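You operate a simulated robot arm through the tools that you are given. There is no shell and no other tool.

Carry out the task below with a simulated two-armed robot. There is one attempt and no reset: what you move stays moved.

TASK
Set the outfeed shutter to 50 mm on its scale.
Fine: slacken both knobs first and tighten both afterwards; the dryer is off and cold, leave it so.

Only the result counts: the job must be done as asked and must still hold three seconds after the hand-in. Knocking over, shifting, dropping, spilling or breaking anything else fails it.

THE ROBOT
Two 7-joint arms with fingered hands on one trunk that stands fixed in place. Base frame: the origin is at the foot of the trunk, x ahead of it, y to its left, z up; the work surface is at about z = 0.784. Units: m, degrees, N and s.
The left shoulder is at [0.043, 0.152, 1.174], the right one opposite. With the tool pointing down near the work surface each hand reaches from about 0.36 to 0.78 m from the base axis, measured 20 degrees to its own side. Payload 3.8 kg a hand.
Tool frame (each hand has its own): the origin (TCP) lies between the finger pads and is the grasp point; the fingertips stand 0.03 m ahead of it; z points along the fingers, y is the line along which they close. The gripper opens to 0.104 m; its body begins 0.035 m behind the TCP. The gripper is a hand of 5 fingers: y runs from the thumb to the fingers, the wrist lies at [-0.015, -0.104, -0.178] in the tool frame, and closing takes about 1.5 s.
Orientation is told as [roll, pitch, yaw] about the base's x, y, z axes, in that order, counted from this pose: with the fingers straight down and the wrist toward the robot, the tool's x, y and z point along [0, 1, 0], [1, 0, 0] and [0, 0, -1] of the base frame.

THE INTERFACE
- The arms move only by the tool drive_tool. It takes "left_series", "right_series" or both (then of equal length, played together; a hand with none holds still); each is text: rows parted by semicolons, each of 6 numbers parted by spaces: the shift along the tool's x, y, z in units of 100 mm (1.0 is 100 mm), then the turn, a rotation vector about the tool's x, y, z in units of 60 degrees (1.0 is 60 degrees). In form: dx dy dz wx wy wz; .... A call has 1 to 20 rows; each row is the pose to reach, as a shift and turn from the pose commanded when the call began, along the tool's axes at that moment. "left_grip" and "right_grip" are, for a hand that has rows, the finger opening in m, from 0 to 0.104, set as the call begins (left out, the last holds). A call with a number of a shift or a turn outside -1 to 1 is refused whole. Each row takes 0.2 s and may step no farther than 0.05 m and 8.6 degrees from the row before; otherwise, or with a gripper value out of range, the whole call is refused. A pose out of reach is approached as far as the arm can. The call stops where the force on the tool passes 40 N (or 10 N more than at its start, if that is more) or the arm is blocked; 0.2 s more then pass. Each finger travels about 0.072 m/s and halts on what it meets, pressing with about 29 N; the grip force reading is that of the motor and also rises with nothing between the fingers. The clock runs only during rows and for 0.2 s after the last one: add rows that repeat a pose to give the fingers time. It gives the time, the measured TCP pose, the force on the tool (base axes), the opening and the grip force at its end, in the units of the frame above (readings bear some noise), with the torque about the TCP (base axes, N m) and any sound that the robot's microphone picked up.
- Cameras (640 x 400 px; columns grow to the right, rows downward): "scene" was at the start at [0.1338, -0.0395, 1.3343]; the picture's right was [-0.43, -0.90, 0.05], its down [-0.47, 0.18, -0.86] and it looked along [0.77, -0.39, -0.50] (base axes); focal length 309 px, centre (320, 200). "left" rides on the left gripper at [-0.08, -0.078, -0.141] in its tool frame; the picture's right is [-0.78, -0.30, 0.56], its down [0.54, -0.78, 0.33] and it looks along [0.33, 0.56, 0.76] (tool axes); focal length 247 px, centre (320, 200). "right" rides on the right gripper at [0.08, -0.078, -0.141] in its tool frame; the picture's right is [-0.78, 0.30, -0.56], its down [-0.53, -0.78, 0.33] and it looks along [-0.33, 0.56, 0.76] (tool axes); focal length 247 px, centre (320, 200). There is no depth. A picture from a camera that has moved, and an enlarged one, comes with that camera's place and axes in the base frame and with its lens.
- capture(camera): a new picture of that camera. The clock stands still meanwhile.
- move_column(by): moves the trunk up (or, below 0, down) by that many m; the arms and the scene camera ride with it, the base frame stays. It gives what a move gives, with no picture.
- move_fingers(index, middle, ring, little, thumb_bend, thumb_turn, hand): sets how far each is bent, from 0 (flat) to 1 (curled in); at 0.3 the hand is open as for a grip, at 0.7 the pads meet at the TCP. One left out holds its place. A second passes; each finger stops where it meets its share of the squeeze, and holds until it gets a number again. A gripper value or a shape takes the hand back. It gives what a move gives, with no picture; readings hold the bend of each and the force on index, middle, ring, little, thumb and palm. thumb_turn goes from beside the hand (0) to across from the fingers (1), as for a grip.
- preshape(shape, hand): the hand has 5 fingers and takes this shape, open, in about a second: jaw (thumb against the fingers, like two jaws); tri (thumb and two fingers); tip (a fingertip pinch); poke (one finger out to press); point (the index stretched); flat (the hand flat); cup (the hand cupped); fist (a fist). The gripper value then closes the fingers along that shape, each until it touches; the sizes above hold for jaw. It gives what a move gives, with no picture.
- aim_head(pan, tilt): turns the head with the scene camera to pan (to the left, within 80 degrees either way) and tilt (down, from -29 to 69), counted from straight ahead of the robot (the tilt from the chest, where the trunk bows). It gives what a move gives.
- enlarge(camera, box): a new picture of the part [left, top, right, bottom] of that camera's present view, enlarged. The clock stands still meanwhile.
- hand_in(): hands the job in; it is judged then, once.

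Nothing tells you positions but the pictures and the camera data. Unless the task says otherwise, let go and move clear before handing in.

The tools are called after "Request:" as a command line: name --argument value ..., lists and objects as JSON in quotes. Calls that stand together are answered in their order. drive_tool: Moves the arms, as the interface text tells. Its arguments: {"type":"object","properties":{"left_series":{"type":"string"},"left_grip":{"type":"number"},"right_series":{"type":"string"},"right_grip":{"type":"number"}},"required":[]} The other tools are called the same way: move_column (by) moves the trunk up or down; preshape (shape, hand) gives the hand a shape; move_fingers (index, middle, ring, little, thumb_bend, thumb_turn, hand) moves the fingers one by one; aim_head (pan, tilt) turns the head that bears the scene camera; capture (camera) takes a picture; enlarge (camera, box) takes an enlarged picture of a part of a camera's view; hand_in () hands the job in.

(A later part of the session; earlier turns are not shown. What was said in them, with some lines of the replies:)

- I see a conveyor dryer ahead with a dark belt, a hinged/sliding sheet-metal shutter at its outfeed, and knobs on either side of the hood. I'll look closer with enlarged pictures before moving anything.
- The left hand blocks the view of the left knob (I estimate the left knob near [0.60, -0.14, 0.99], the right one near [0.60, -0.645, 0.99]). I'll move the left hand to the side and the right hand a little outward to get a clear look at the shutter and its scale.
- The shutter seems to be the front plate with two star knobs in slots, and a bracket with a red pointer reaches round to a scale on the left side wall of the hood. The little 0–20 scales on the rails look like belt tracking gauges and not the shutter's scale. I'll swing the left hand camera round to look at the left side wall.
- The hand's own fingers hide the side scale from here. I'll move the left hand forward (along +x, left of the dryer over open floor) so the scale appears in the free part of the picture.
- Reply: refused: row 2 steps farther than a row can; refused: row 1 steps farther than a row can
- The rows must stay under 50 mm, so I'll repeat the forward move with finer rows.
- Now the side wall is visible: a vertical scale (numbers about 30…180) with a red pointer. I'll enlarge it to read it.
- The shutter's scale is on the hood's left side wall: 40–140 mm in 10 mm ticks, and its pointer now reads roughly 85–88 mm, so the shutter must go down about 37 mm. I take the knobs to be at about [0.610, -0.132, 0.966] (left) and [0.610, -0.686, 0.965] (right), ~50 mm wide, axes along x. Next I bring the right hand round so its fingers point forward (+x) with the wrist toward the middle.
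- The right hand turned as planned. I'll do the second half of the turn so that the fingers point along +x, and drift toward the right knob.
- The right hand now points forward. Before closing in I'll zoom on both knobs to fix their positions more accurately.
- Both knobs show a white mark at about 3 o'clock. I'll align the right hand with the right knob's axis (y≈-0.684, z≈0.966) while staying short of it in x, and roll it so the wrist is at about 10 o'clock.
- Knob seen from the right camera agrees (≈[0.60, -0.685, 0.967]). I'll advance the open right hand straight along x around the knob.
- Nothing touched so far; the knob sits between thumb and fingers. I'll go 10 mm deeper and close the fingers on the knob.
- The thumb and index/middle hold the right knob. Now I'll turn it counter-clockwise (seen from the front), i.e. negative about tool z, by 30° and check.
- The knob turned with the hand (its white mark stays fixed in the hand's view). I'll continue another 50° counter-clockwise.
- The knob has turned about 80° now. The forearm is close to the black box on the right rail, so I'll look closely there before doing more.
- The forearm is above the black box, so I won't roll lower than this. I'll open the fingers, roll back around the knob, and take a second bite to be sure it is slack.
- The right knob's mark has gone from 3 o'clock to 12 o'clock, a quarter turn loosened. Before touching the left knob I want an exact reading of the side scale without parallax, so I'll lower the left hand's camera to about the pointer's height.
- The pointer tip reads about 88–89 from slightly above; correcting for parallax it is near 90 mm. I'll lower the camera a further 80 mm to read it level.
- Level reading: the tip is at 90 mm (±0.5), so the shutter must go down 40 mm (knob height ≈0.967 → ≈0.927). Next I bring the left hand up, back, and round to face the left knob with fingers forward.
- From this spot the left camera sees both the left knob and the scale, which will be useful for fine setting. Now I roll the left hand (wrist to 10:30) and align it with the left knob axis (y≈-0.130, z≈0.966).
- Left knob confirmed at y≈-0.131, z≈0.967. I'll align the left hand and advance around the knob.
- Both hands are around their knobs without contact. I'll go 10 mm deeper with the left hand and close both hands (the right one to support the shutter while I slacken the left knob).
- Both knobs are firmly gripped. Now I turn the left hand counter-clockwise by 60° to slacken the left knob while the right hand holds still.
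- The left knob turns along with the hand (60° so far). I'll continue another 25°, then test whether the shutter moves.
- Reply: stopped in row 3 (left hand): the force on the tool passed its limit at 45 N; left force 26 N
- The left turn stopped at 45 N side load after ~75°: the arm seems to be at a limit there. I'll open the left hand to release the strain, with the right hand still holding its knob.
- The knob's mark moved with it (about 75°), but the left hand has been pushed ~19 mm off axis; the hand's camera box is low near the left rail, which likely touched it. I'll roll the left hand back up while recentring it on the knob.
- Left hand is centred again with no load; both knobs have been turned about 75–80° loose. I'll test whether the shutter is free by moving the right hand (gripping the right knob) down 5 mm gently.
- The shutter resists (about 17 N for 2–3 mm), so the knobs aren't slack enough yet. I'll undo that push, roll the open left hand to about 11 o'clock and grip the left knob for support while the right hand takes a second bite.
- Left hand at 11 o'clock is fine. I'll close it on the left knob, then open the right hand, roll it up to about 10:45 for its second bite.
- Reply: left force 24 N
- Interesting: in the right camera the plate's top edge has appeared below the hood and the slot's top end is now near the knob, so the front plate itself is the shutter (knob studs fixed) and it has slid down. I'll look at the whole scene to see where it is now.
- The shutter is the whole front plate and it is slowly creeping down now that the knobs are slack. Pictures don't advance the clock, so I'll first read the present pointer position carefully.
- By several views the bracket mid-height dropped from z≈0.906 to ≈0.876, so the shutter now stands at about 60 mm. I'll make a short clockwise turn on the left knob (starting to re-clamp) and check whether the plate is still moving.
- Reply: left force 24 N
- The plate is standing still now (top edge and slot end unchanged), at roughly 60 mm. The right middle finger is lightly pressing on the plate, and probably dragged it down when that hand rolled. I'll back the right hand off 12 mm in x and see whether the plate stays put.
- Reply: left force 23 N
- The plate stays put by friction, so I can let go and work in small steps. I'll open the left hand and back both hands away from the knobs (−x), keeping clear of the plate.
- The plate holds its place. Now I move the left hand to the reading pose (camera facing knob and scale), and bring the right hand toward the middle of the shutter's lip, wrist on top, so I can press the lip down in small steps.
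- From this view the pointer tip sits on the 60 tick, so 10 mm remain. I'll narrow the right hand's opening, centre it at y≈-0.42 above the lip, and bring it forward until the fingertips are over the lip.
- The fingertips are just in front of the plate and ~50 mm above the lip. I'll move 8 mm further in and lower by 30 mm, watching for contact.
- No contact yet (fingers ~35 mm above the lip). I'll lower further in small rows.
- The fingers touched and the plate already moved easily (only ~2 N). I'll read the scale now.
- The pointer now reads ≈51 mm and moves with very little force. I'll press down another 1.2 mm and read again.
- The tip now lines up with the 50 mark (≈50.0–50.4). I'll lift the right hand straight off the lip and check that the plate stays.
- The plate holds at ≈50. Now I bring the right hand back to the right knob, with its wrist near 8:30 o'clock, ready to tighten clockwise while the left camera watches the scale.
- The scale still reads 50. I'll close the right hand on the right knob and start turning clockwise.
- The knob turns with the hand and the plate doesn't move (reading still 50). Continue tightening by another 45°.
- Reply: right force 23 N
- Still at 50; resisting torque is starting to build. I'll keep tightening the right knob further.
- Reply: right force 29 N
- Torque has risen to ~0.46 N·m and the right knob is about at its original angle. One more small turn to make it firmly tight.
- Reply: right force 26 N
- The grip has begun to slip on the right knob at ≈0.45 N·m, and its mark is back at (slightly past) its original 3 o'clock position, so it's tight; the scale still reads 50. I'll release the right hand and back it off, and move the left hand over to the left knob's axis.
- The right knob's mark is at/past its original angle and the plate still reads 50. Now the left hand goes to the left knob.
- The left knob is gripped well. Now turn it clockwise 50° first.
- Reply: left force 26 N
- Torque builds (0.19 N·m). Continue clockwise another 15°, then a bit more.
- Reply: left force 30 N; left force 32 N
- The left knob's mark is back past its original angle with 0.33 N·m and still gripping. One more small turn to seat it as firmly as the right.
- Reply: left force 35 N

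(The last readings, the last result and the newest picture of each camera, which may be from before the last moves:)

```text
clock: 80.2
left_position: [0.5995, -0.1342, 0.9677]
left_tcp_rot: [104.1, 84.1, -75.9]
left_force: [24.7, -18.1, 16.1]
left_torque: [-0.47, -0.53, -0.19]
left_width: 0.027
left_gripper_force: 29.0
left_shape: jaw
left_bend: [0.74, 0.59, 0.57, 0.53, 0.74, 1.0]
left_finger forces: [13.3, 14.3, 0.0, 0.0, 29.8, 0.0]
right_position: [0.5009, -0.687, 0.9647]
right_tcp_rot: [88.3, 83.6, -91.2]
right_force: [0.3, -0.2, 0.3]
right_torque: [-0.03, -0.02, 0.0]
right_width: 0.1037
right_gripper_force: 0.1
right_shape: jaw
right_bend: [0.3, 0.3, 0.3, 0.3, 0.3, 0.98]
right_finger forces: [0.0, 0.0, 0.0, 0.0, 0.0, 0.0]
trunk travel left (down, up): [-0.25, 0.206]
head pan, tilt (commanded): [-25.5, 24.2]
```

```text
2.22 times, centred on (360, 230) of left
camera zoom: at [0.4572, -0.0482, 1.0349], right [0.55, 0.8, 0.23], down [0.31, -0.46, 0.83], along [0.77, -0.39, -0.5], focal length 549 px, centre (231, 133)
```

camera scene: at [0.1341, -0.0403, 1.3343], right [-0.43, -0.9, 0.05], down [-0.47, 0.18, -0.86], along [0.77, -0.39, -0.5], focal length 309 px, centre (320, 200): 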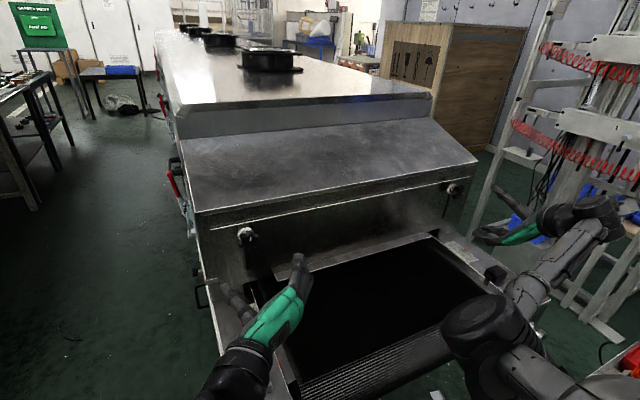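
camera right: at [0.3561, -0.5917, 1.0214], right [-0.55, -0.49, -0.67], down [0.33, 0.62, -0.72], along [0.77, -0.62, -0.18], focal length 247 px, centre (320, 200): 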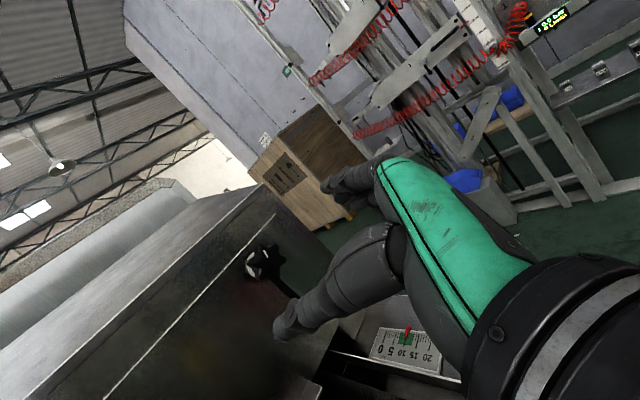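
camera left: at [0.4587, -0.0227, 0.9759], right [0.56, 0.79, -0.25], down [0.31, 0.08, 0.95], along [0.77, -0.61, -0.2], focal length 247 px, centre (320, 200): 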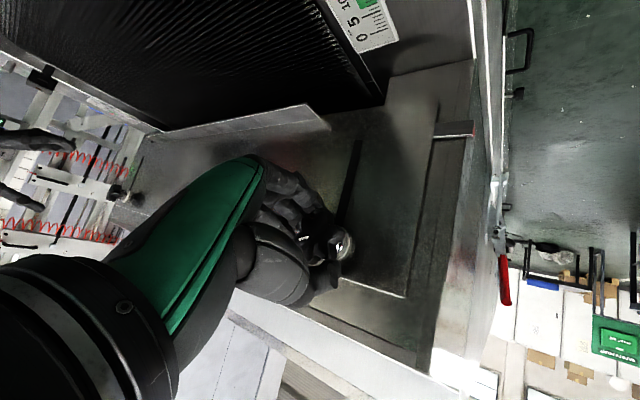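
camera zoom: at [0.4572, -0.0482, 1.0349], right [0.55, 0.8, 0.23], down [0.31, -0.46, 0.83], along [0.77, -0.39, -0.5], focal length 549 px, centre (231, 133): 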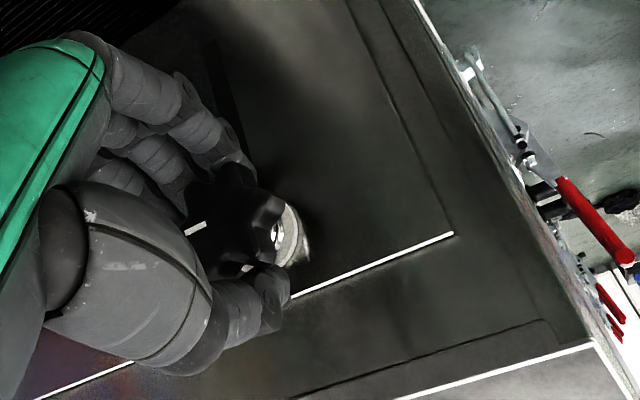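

Both knobs are now tightened until the grip begins to slip (~0.47 N·m), a bit beyond their original angles. I'll release the left knob, back off, and re-read the scale.

Request:
drive_tool --left_series "0 0 0 0 0 0; 0 0 0 0 0 0; 0 0 -0.02 0 0 0; 0 0 -0.03 0 0 0; 0 0 -0.05 0 0 0; 0 0 -0.07 0 0 0; 0 0 -0.2 0 0 0; 0 0 -0.5 0 0 0; 0 0 -0.8 0 0 0; 0 0 -1 0 0 0" --left_grip 0.104

Request:
drive_tool --left_series "-0.12 -0.01 -0.06 0 0 -0.125; -0.24 -0.03 -0.12 0 0 -0.25; -0.36 -0.04 -0.17 0 0 -0.375; -0.48 -0.05 -0.23 0 0 -0.5; -0.6 -0.06 -0.29 0 0 -0.625; -0.72 -0.08 -0.35 0 0 -0.75; -0.84 -0.09 -0.4 0 0 -0.875; -0.98 -0.1 -0.46 0 0 -1"

Request:
capture --camera "left"

Request:
capture --camera "scene"

```text
clock: 82.4
left_position: [0.4967, -0.131, 0.9638]
left_tcp_rot: [102.4, 84.1, -77.4]
left_force: [-0.6, 0.0, -0.6]
left_torque: [0.0, 0.0, 0.0]
left_width: 0.1038
left_gripper_force: 0.0
left_shape: jaw
left_bend: [0.3, 0.3, 0.3, 0.3, 0.3, 0.98]
left_finger forces: [0.0, 0.0, 0.0, 0.0, 0.1, 0.1]
right_position: [0.4977, -0.6846, 0.9675]
right_tcp_rot: [89.4, 83.4, -90.1]
right_force: [0.7, 0.1, 0.6]
right_torque: [-0.03, 0.01, 0.03]
right_width: 0.104
right_gripper_force: 0.0
right_shape: jaw
right_bend: [0.3, 0.3, 0.3, 0.3, 0.3, 0.98]
right_finger forces: [0.0, 0.0, 0.0, 0.0, 0.0, 0.0]
trunk travel left (down, up): [-0.25, 0.206]
head pan, tilt (commanded): [-25.5, 24.2]
```

```text
clock: 84.2
left_position: [0.4497, -0.0329, 0.9635]
left_tcp_rot: [91.4, 24.0, -89.3]
left_force: [0.2, 0.5, 0.1]
left_torque: [-0.03, -0.03, -0.03]
left_width: 0.1037
left_gripper_force: 0.1
left_shape: jaw
left_bend: [0.3, 0.3, 0.3, 0.3, 0.3, 0.98]
left_finger forces: [0.1, 0.0, 0.1, 0.1, 0.1, 0.0]
right_position: [0.4995, -0.6847, 0.9672]
right_tcp_rot: [89.5, 83.5, -90.0]
right_force: [0.2, -0.2, -0.1]
right_torque: [0.02, 0.03, -0.01]
right_width: 0.1036
right_gripper_force: 0.0
right_shape: jaw
right_bend: [0.3, 0.3, 0.3, 0.3, 0.3, 0.98]
right_finger forces: [0.1, 0.0, 0.0, 0.0, 0.1, 0.1]
trunk travel left (down, up): [-0.25, 0.206]
head pan, tilt (commanded): [-25.5, 24.2]
```

```text
taken
camera left: at [0.3092, 0.0685, 0.9198], right [0.57, 0.59, -0.58], down [0.31, 0.49, 0.81], along [0.76, -0.64, 0.1], focal length 247 px, centre (320, 200)
```

left: 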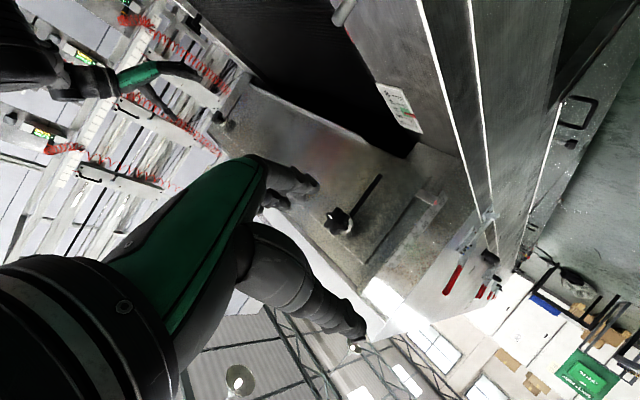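

```text
taken
camera scene: at [0.1332, -0.0387, 1.3344], right [-0.43, -0.9, 0.05], down [-0.47, 0.18, -0.87], along [0.77, -0.39, -0.5], focal length 309 px, centre (320, 200)
```

scene: 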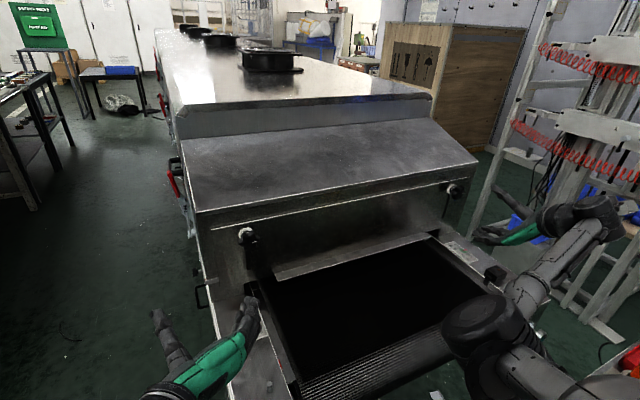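

Request:
drive_tool --left_series "-0.07 -0.17 0 0 0 -0.1; -0.15 -0.33 0 0 0 -0.2; -0.22 -0.5 0 0 0 -0.3; -0.3 -0.67 0 0 0 -0.4"

Request:
capture --camera "left"

Request:
enlarge --camera "left" --box '[340, 130, 468, 240]'

Request:
enlarge --camera "left" --box '[420, 160, 452, 185]'

```text
clock: 85.2
left_position: [0.4493, 0.0392, 0.9645]
left_tcp_rot: [91.4, 0.2, -89.8]
left_force: [-0.2, 0.0, -1.3]
left_torque: [-0.02, -0.02, -0.03]
left_width: 0.1038
left_gripper_force: 0.1
left_shape: jaw
left_bend: [0.3, 0.3, 0.3, 0.3, 0.3, 0.98]
left_finger forces: [0.1, 0.0, 0.1, 0.0, 0.0, 0.0]
right_position: [0.4975, -0.6832, 0.9675]
right_tcp_rot: [89.5, 83.6, -90.0]
right_force: [0.3, -0.7, 1.1]
right_torque: [-0.01, -0.03, -0.03]
right_width: 0.1036
right_gripper_force: 0.2
right_shape: jaw
right_bend: [0.3, 0.3, 0.3, 0.3, 0.3, 0.98]
right_finger forces: [0.0, 0.0, 0.0, 0.0, 0.1, 0.0]
trunk travel left (down, up): [-0.25, 0.206]
head pan, tilt (commanded): [-25.5, 24.2]
```

```text
taken
camera left: at [0.3105, 0.1162, 0.8825], right [0.57, 0.3, -0.76], down [0.32, 0.78, 0.54], along [0.76, -0.55, 0.35], focal length 247 px, centre (320, 200)
```

left: 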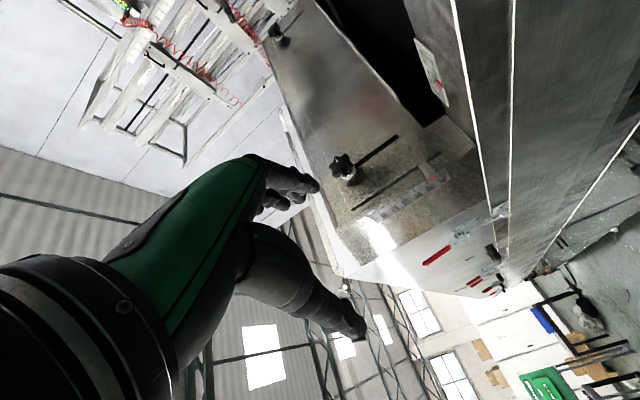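

```text
3.64 times, centred on (404, 185) of left
camera zoom: at [0.3105, 0.1162, 0.8825], right [0.57, 0.3, -0.76], down [0.32, 0.78, 0.54], along [0.76, -0.55, 0.35], focal length 898 px, centre (14, 254)
```

zoom: 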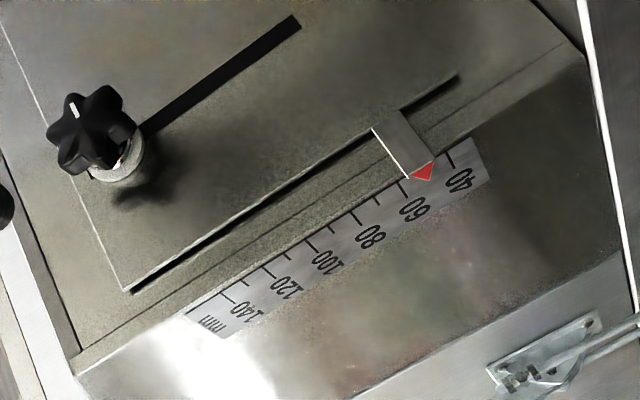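

```text
16.00 times, centred on (436, 172) of left
camera zoom: at [0.3105, 0.1162, 0.8825], right [0.57, 0.3, -0.76], down [0.32, 0.78, 0.54], along [0.76, -0.55, 0.35], focal length 3952 px, centre (-1536, 640)
```

zoom: 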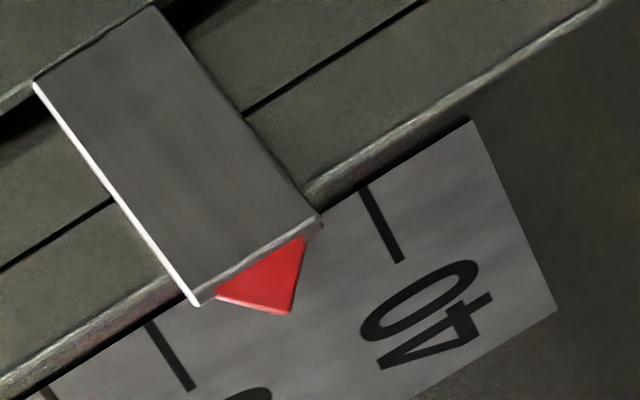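

The scale reads 50 (tip on the 50 position, within ~0.3 mm). I'll compare both knobs' marks with their original angles in the scene camera.

Request:
enlarge --camera "scene" --box '[425, 160, 489, 200]'

Request:
enlarge --camera "scene" --box '[213, 210, 277, 250]'

Request:
enlarge --camera "right" --box '[200, 160, 440, 360]'

```text
10.00 times, centred on (457, 180) of scene
camera zoom: at [0.1331, -0.0389, 1.3344], right [-0.43, -0.9, 0.05], down [-0.47, 0.18, -0.87], along [0.77, -0.39, -0.5], focal length 3089 px, centre (-1050, 400)
```

zoom: 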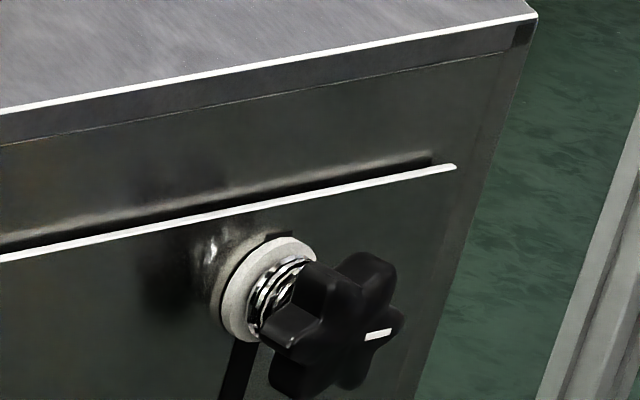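

```text
10.00 times, centred on (245, 230) of scene
camera zoom: at [0.1331, -0.0389, 1.3344], right [-0.43, -0.9, 0.05], down [-0.47, 0.18, -0.87], along [0.77, -0.39, -0.5], focal length 3089 px, centre (1070, -100)
```

zoom: 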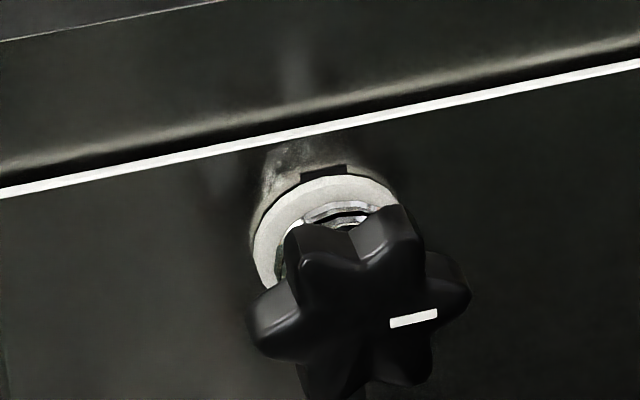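

```text
2.00 times, centred on (320, 260) of right
camera zoom: at [0.3561, -0.7564, 1.0535], right [-0.56, 0.73, -0.38], down [0.33, 0.62, 0.71], along [0.76, 0.28, -0.59], focal length 494 px, centre (320, 80)
```

zoom: 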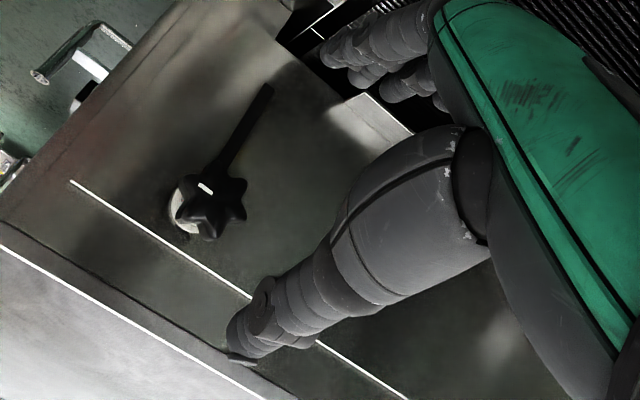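

Both knob marks are exactly where they were originally (tight), and the shutter reads 50. I'll withdraw both hands clear of the dryer and do a final check of the surroundings.

Request:
drive_tool --right_series "0 -0.1 -0.25 0 0 0; 0 -0.25 -0.5 0 0 0; 0 -0.5 -0.8 0 0 0" --left_series "0 -0.2 -0.1 0 0 0; 0 -0.4 -0.2 0 0 0; 0 -0.4 -0.2 0 0 0"

Request:
capture --camera "scene"

Request:
capture --camera "left"

Request:
capture --camera "right"

```text
clock: 86.0
left_position: [0.4308, 0.0781, 0.9644]
left_tcp_rot: [91.4, 0.2, -89.9]
left_force: [0.0, 0.4, 0.1]
left_torque: [-0.01, 0.02, 0.03]
left_width: 0.1037
left_gripper_force: 0.1
left_shape: jaw
left_bend: [0.3, 0.3, 0.3, 0.3, 0.3, 0.98]
left_finger forces: [0.1, 0.0, 0.0, 0.0, 0.0, 0.0]
right_position: [0.4174, -0.68, 1.0172]
right_tcp_rot: [89.5, 83.5, -90.0]
right_force: [-0.3, -1.1, 0.7]
right_torque: [-0.03, 0.01, 0.03]
right_width: 0.1037
right_gripper_force: 0.0
right_shape: jaw
right_bend: [0.3, 0.3, 0.3, 0.3, 0.3, 0.98]
right_finger forces: [0.0, 0.1, 0.1, 0.0, 0.1, 0.1]
trunk travel left (down, up): [-0.25, 0.206]
head pan, tilt (commanded): [-25.5, 24.2]
```

```text
taken
camera scene: at [0.1336, -0.0395, 1.3344], right [-0.43, -0.9, 0.05], down [-0.47, 0.18, -0.86], along [0.77, -0.39, -0.5], focal length 309 px, centre (320, 200)
```

scene: 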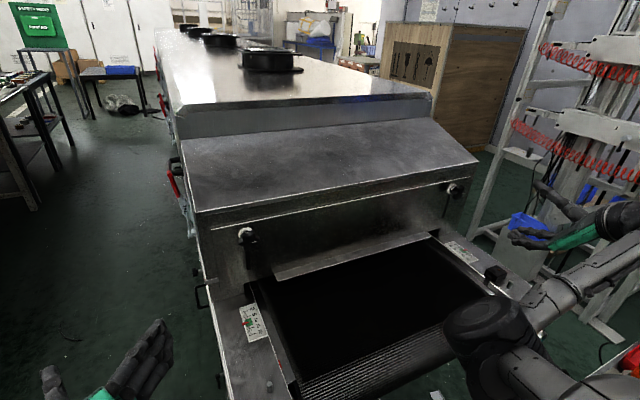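

```text
taken
camera left: at [0.2913, 0.155, 0.8826], right [0.57, 0.3, -0.76], down [0.32, 0.78, 0.54], along [0.76, -0.55, 0.35], focal length 247 px, centre (320, 200)
```

left: 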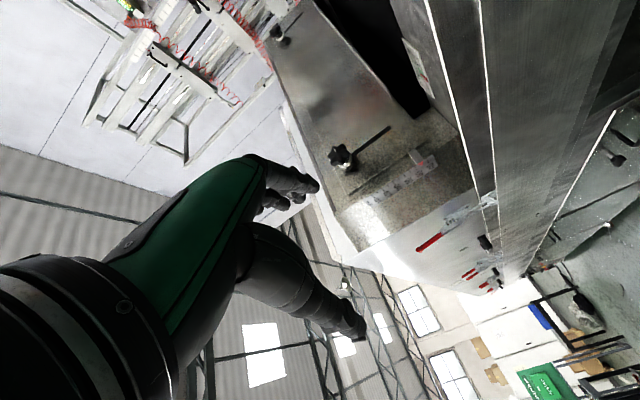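

```text
taken
camera right: at [0.2753, -0.7512, 1.1036], right [-0.56, 0.73, -0.38], down [0.33, 0.62, 0.71], along [0.76, 0.28, -0.59], focal length 247 px, centre (320, 200)
```

right: 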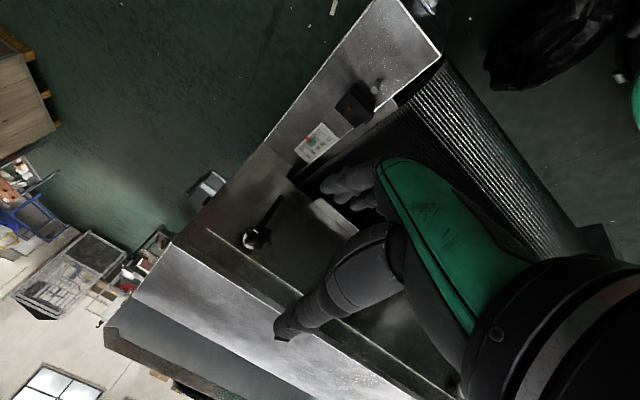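

Request:
enlarge --camera "left" --box '[380, 130, 460, 200]'

Request:
enlarge --camera "scene" --box '[200, 200, 520, 360]'

```text
5.71 times, centred on (420, 165) of left
camera zoom: at [0.2913, 0.155, 0.8826], right [0.57, 0.3, -0.76], down [0.32, 0.78, 0.54], along [0.76, -0.55, 0.35], focal length 1411 px, centre (-251, 400)
```

zoom: 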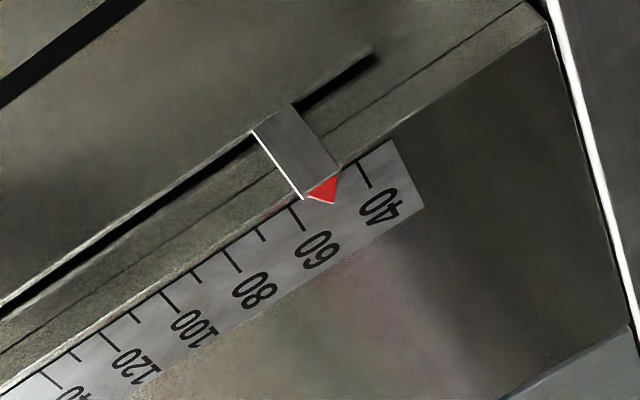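

```text
2.00 times, centred on (360, 280) of scene
camera zoom: at [0.1336, -0.0395, 1.3344], right [-0.43, -0.9, 0.05], down [-0.47, 0.18, -0.86], along [0.77, -0.39, -0.5], focal length 618 px, centre (240, 40)
```

zoom: 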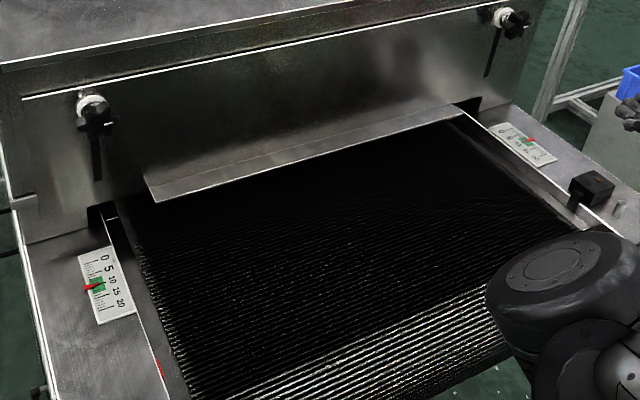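

The pointer sits midway between 40 and 60, so the shutter is at 50 mm. Both knobs are tight at their original marks, the belt gauges and the sensor box look unchanged, and both hands are clear. I'm handing the job in.

Request:
hand_in

```text
The job is handed in.
```

The outfeed shutter is set to 50 mm. My last reading off the side scale was 50 mm, to within about half a millimetre.

- **Knobs:** I slackened both before the move and tightened both afterwards. Each is turned clockwise back to its original mark, and the fingers began to slip on the knob at about 0.45 N·m.
- **Shutter:** it started at 90 mm. It slid down to about 60 mm when a finger touched the plate while the knobs were slack. I pressed it down by the lip for the rest. It did not move while I tightened the knobs.
- **Contact on the left:** while slackening the left knob, the left arm stopped once at its 45 N force limit. The hand's camera box had probably touched the left rail. I backed off at once, and nothing looked moved in the final pictures.
- **Everything else:** the dryer controls were not touched. The belt gauges and the sensor box on the right rail look unchanged. Both hands were clear of the dryer at hand-in.
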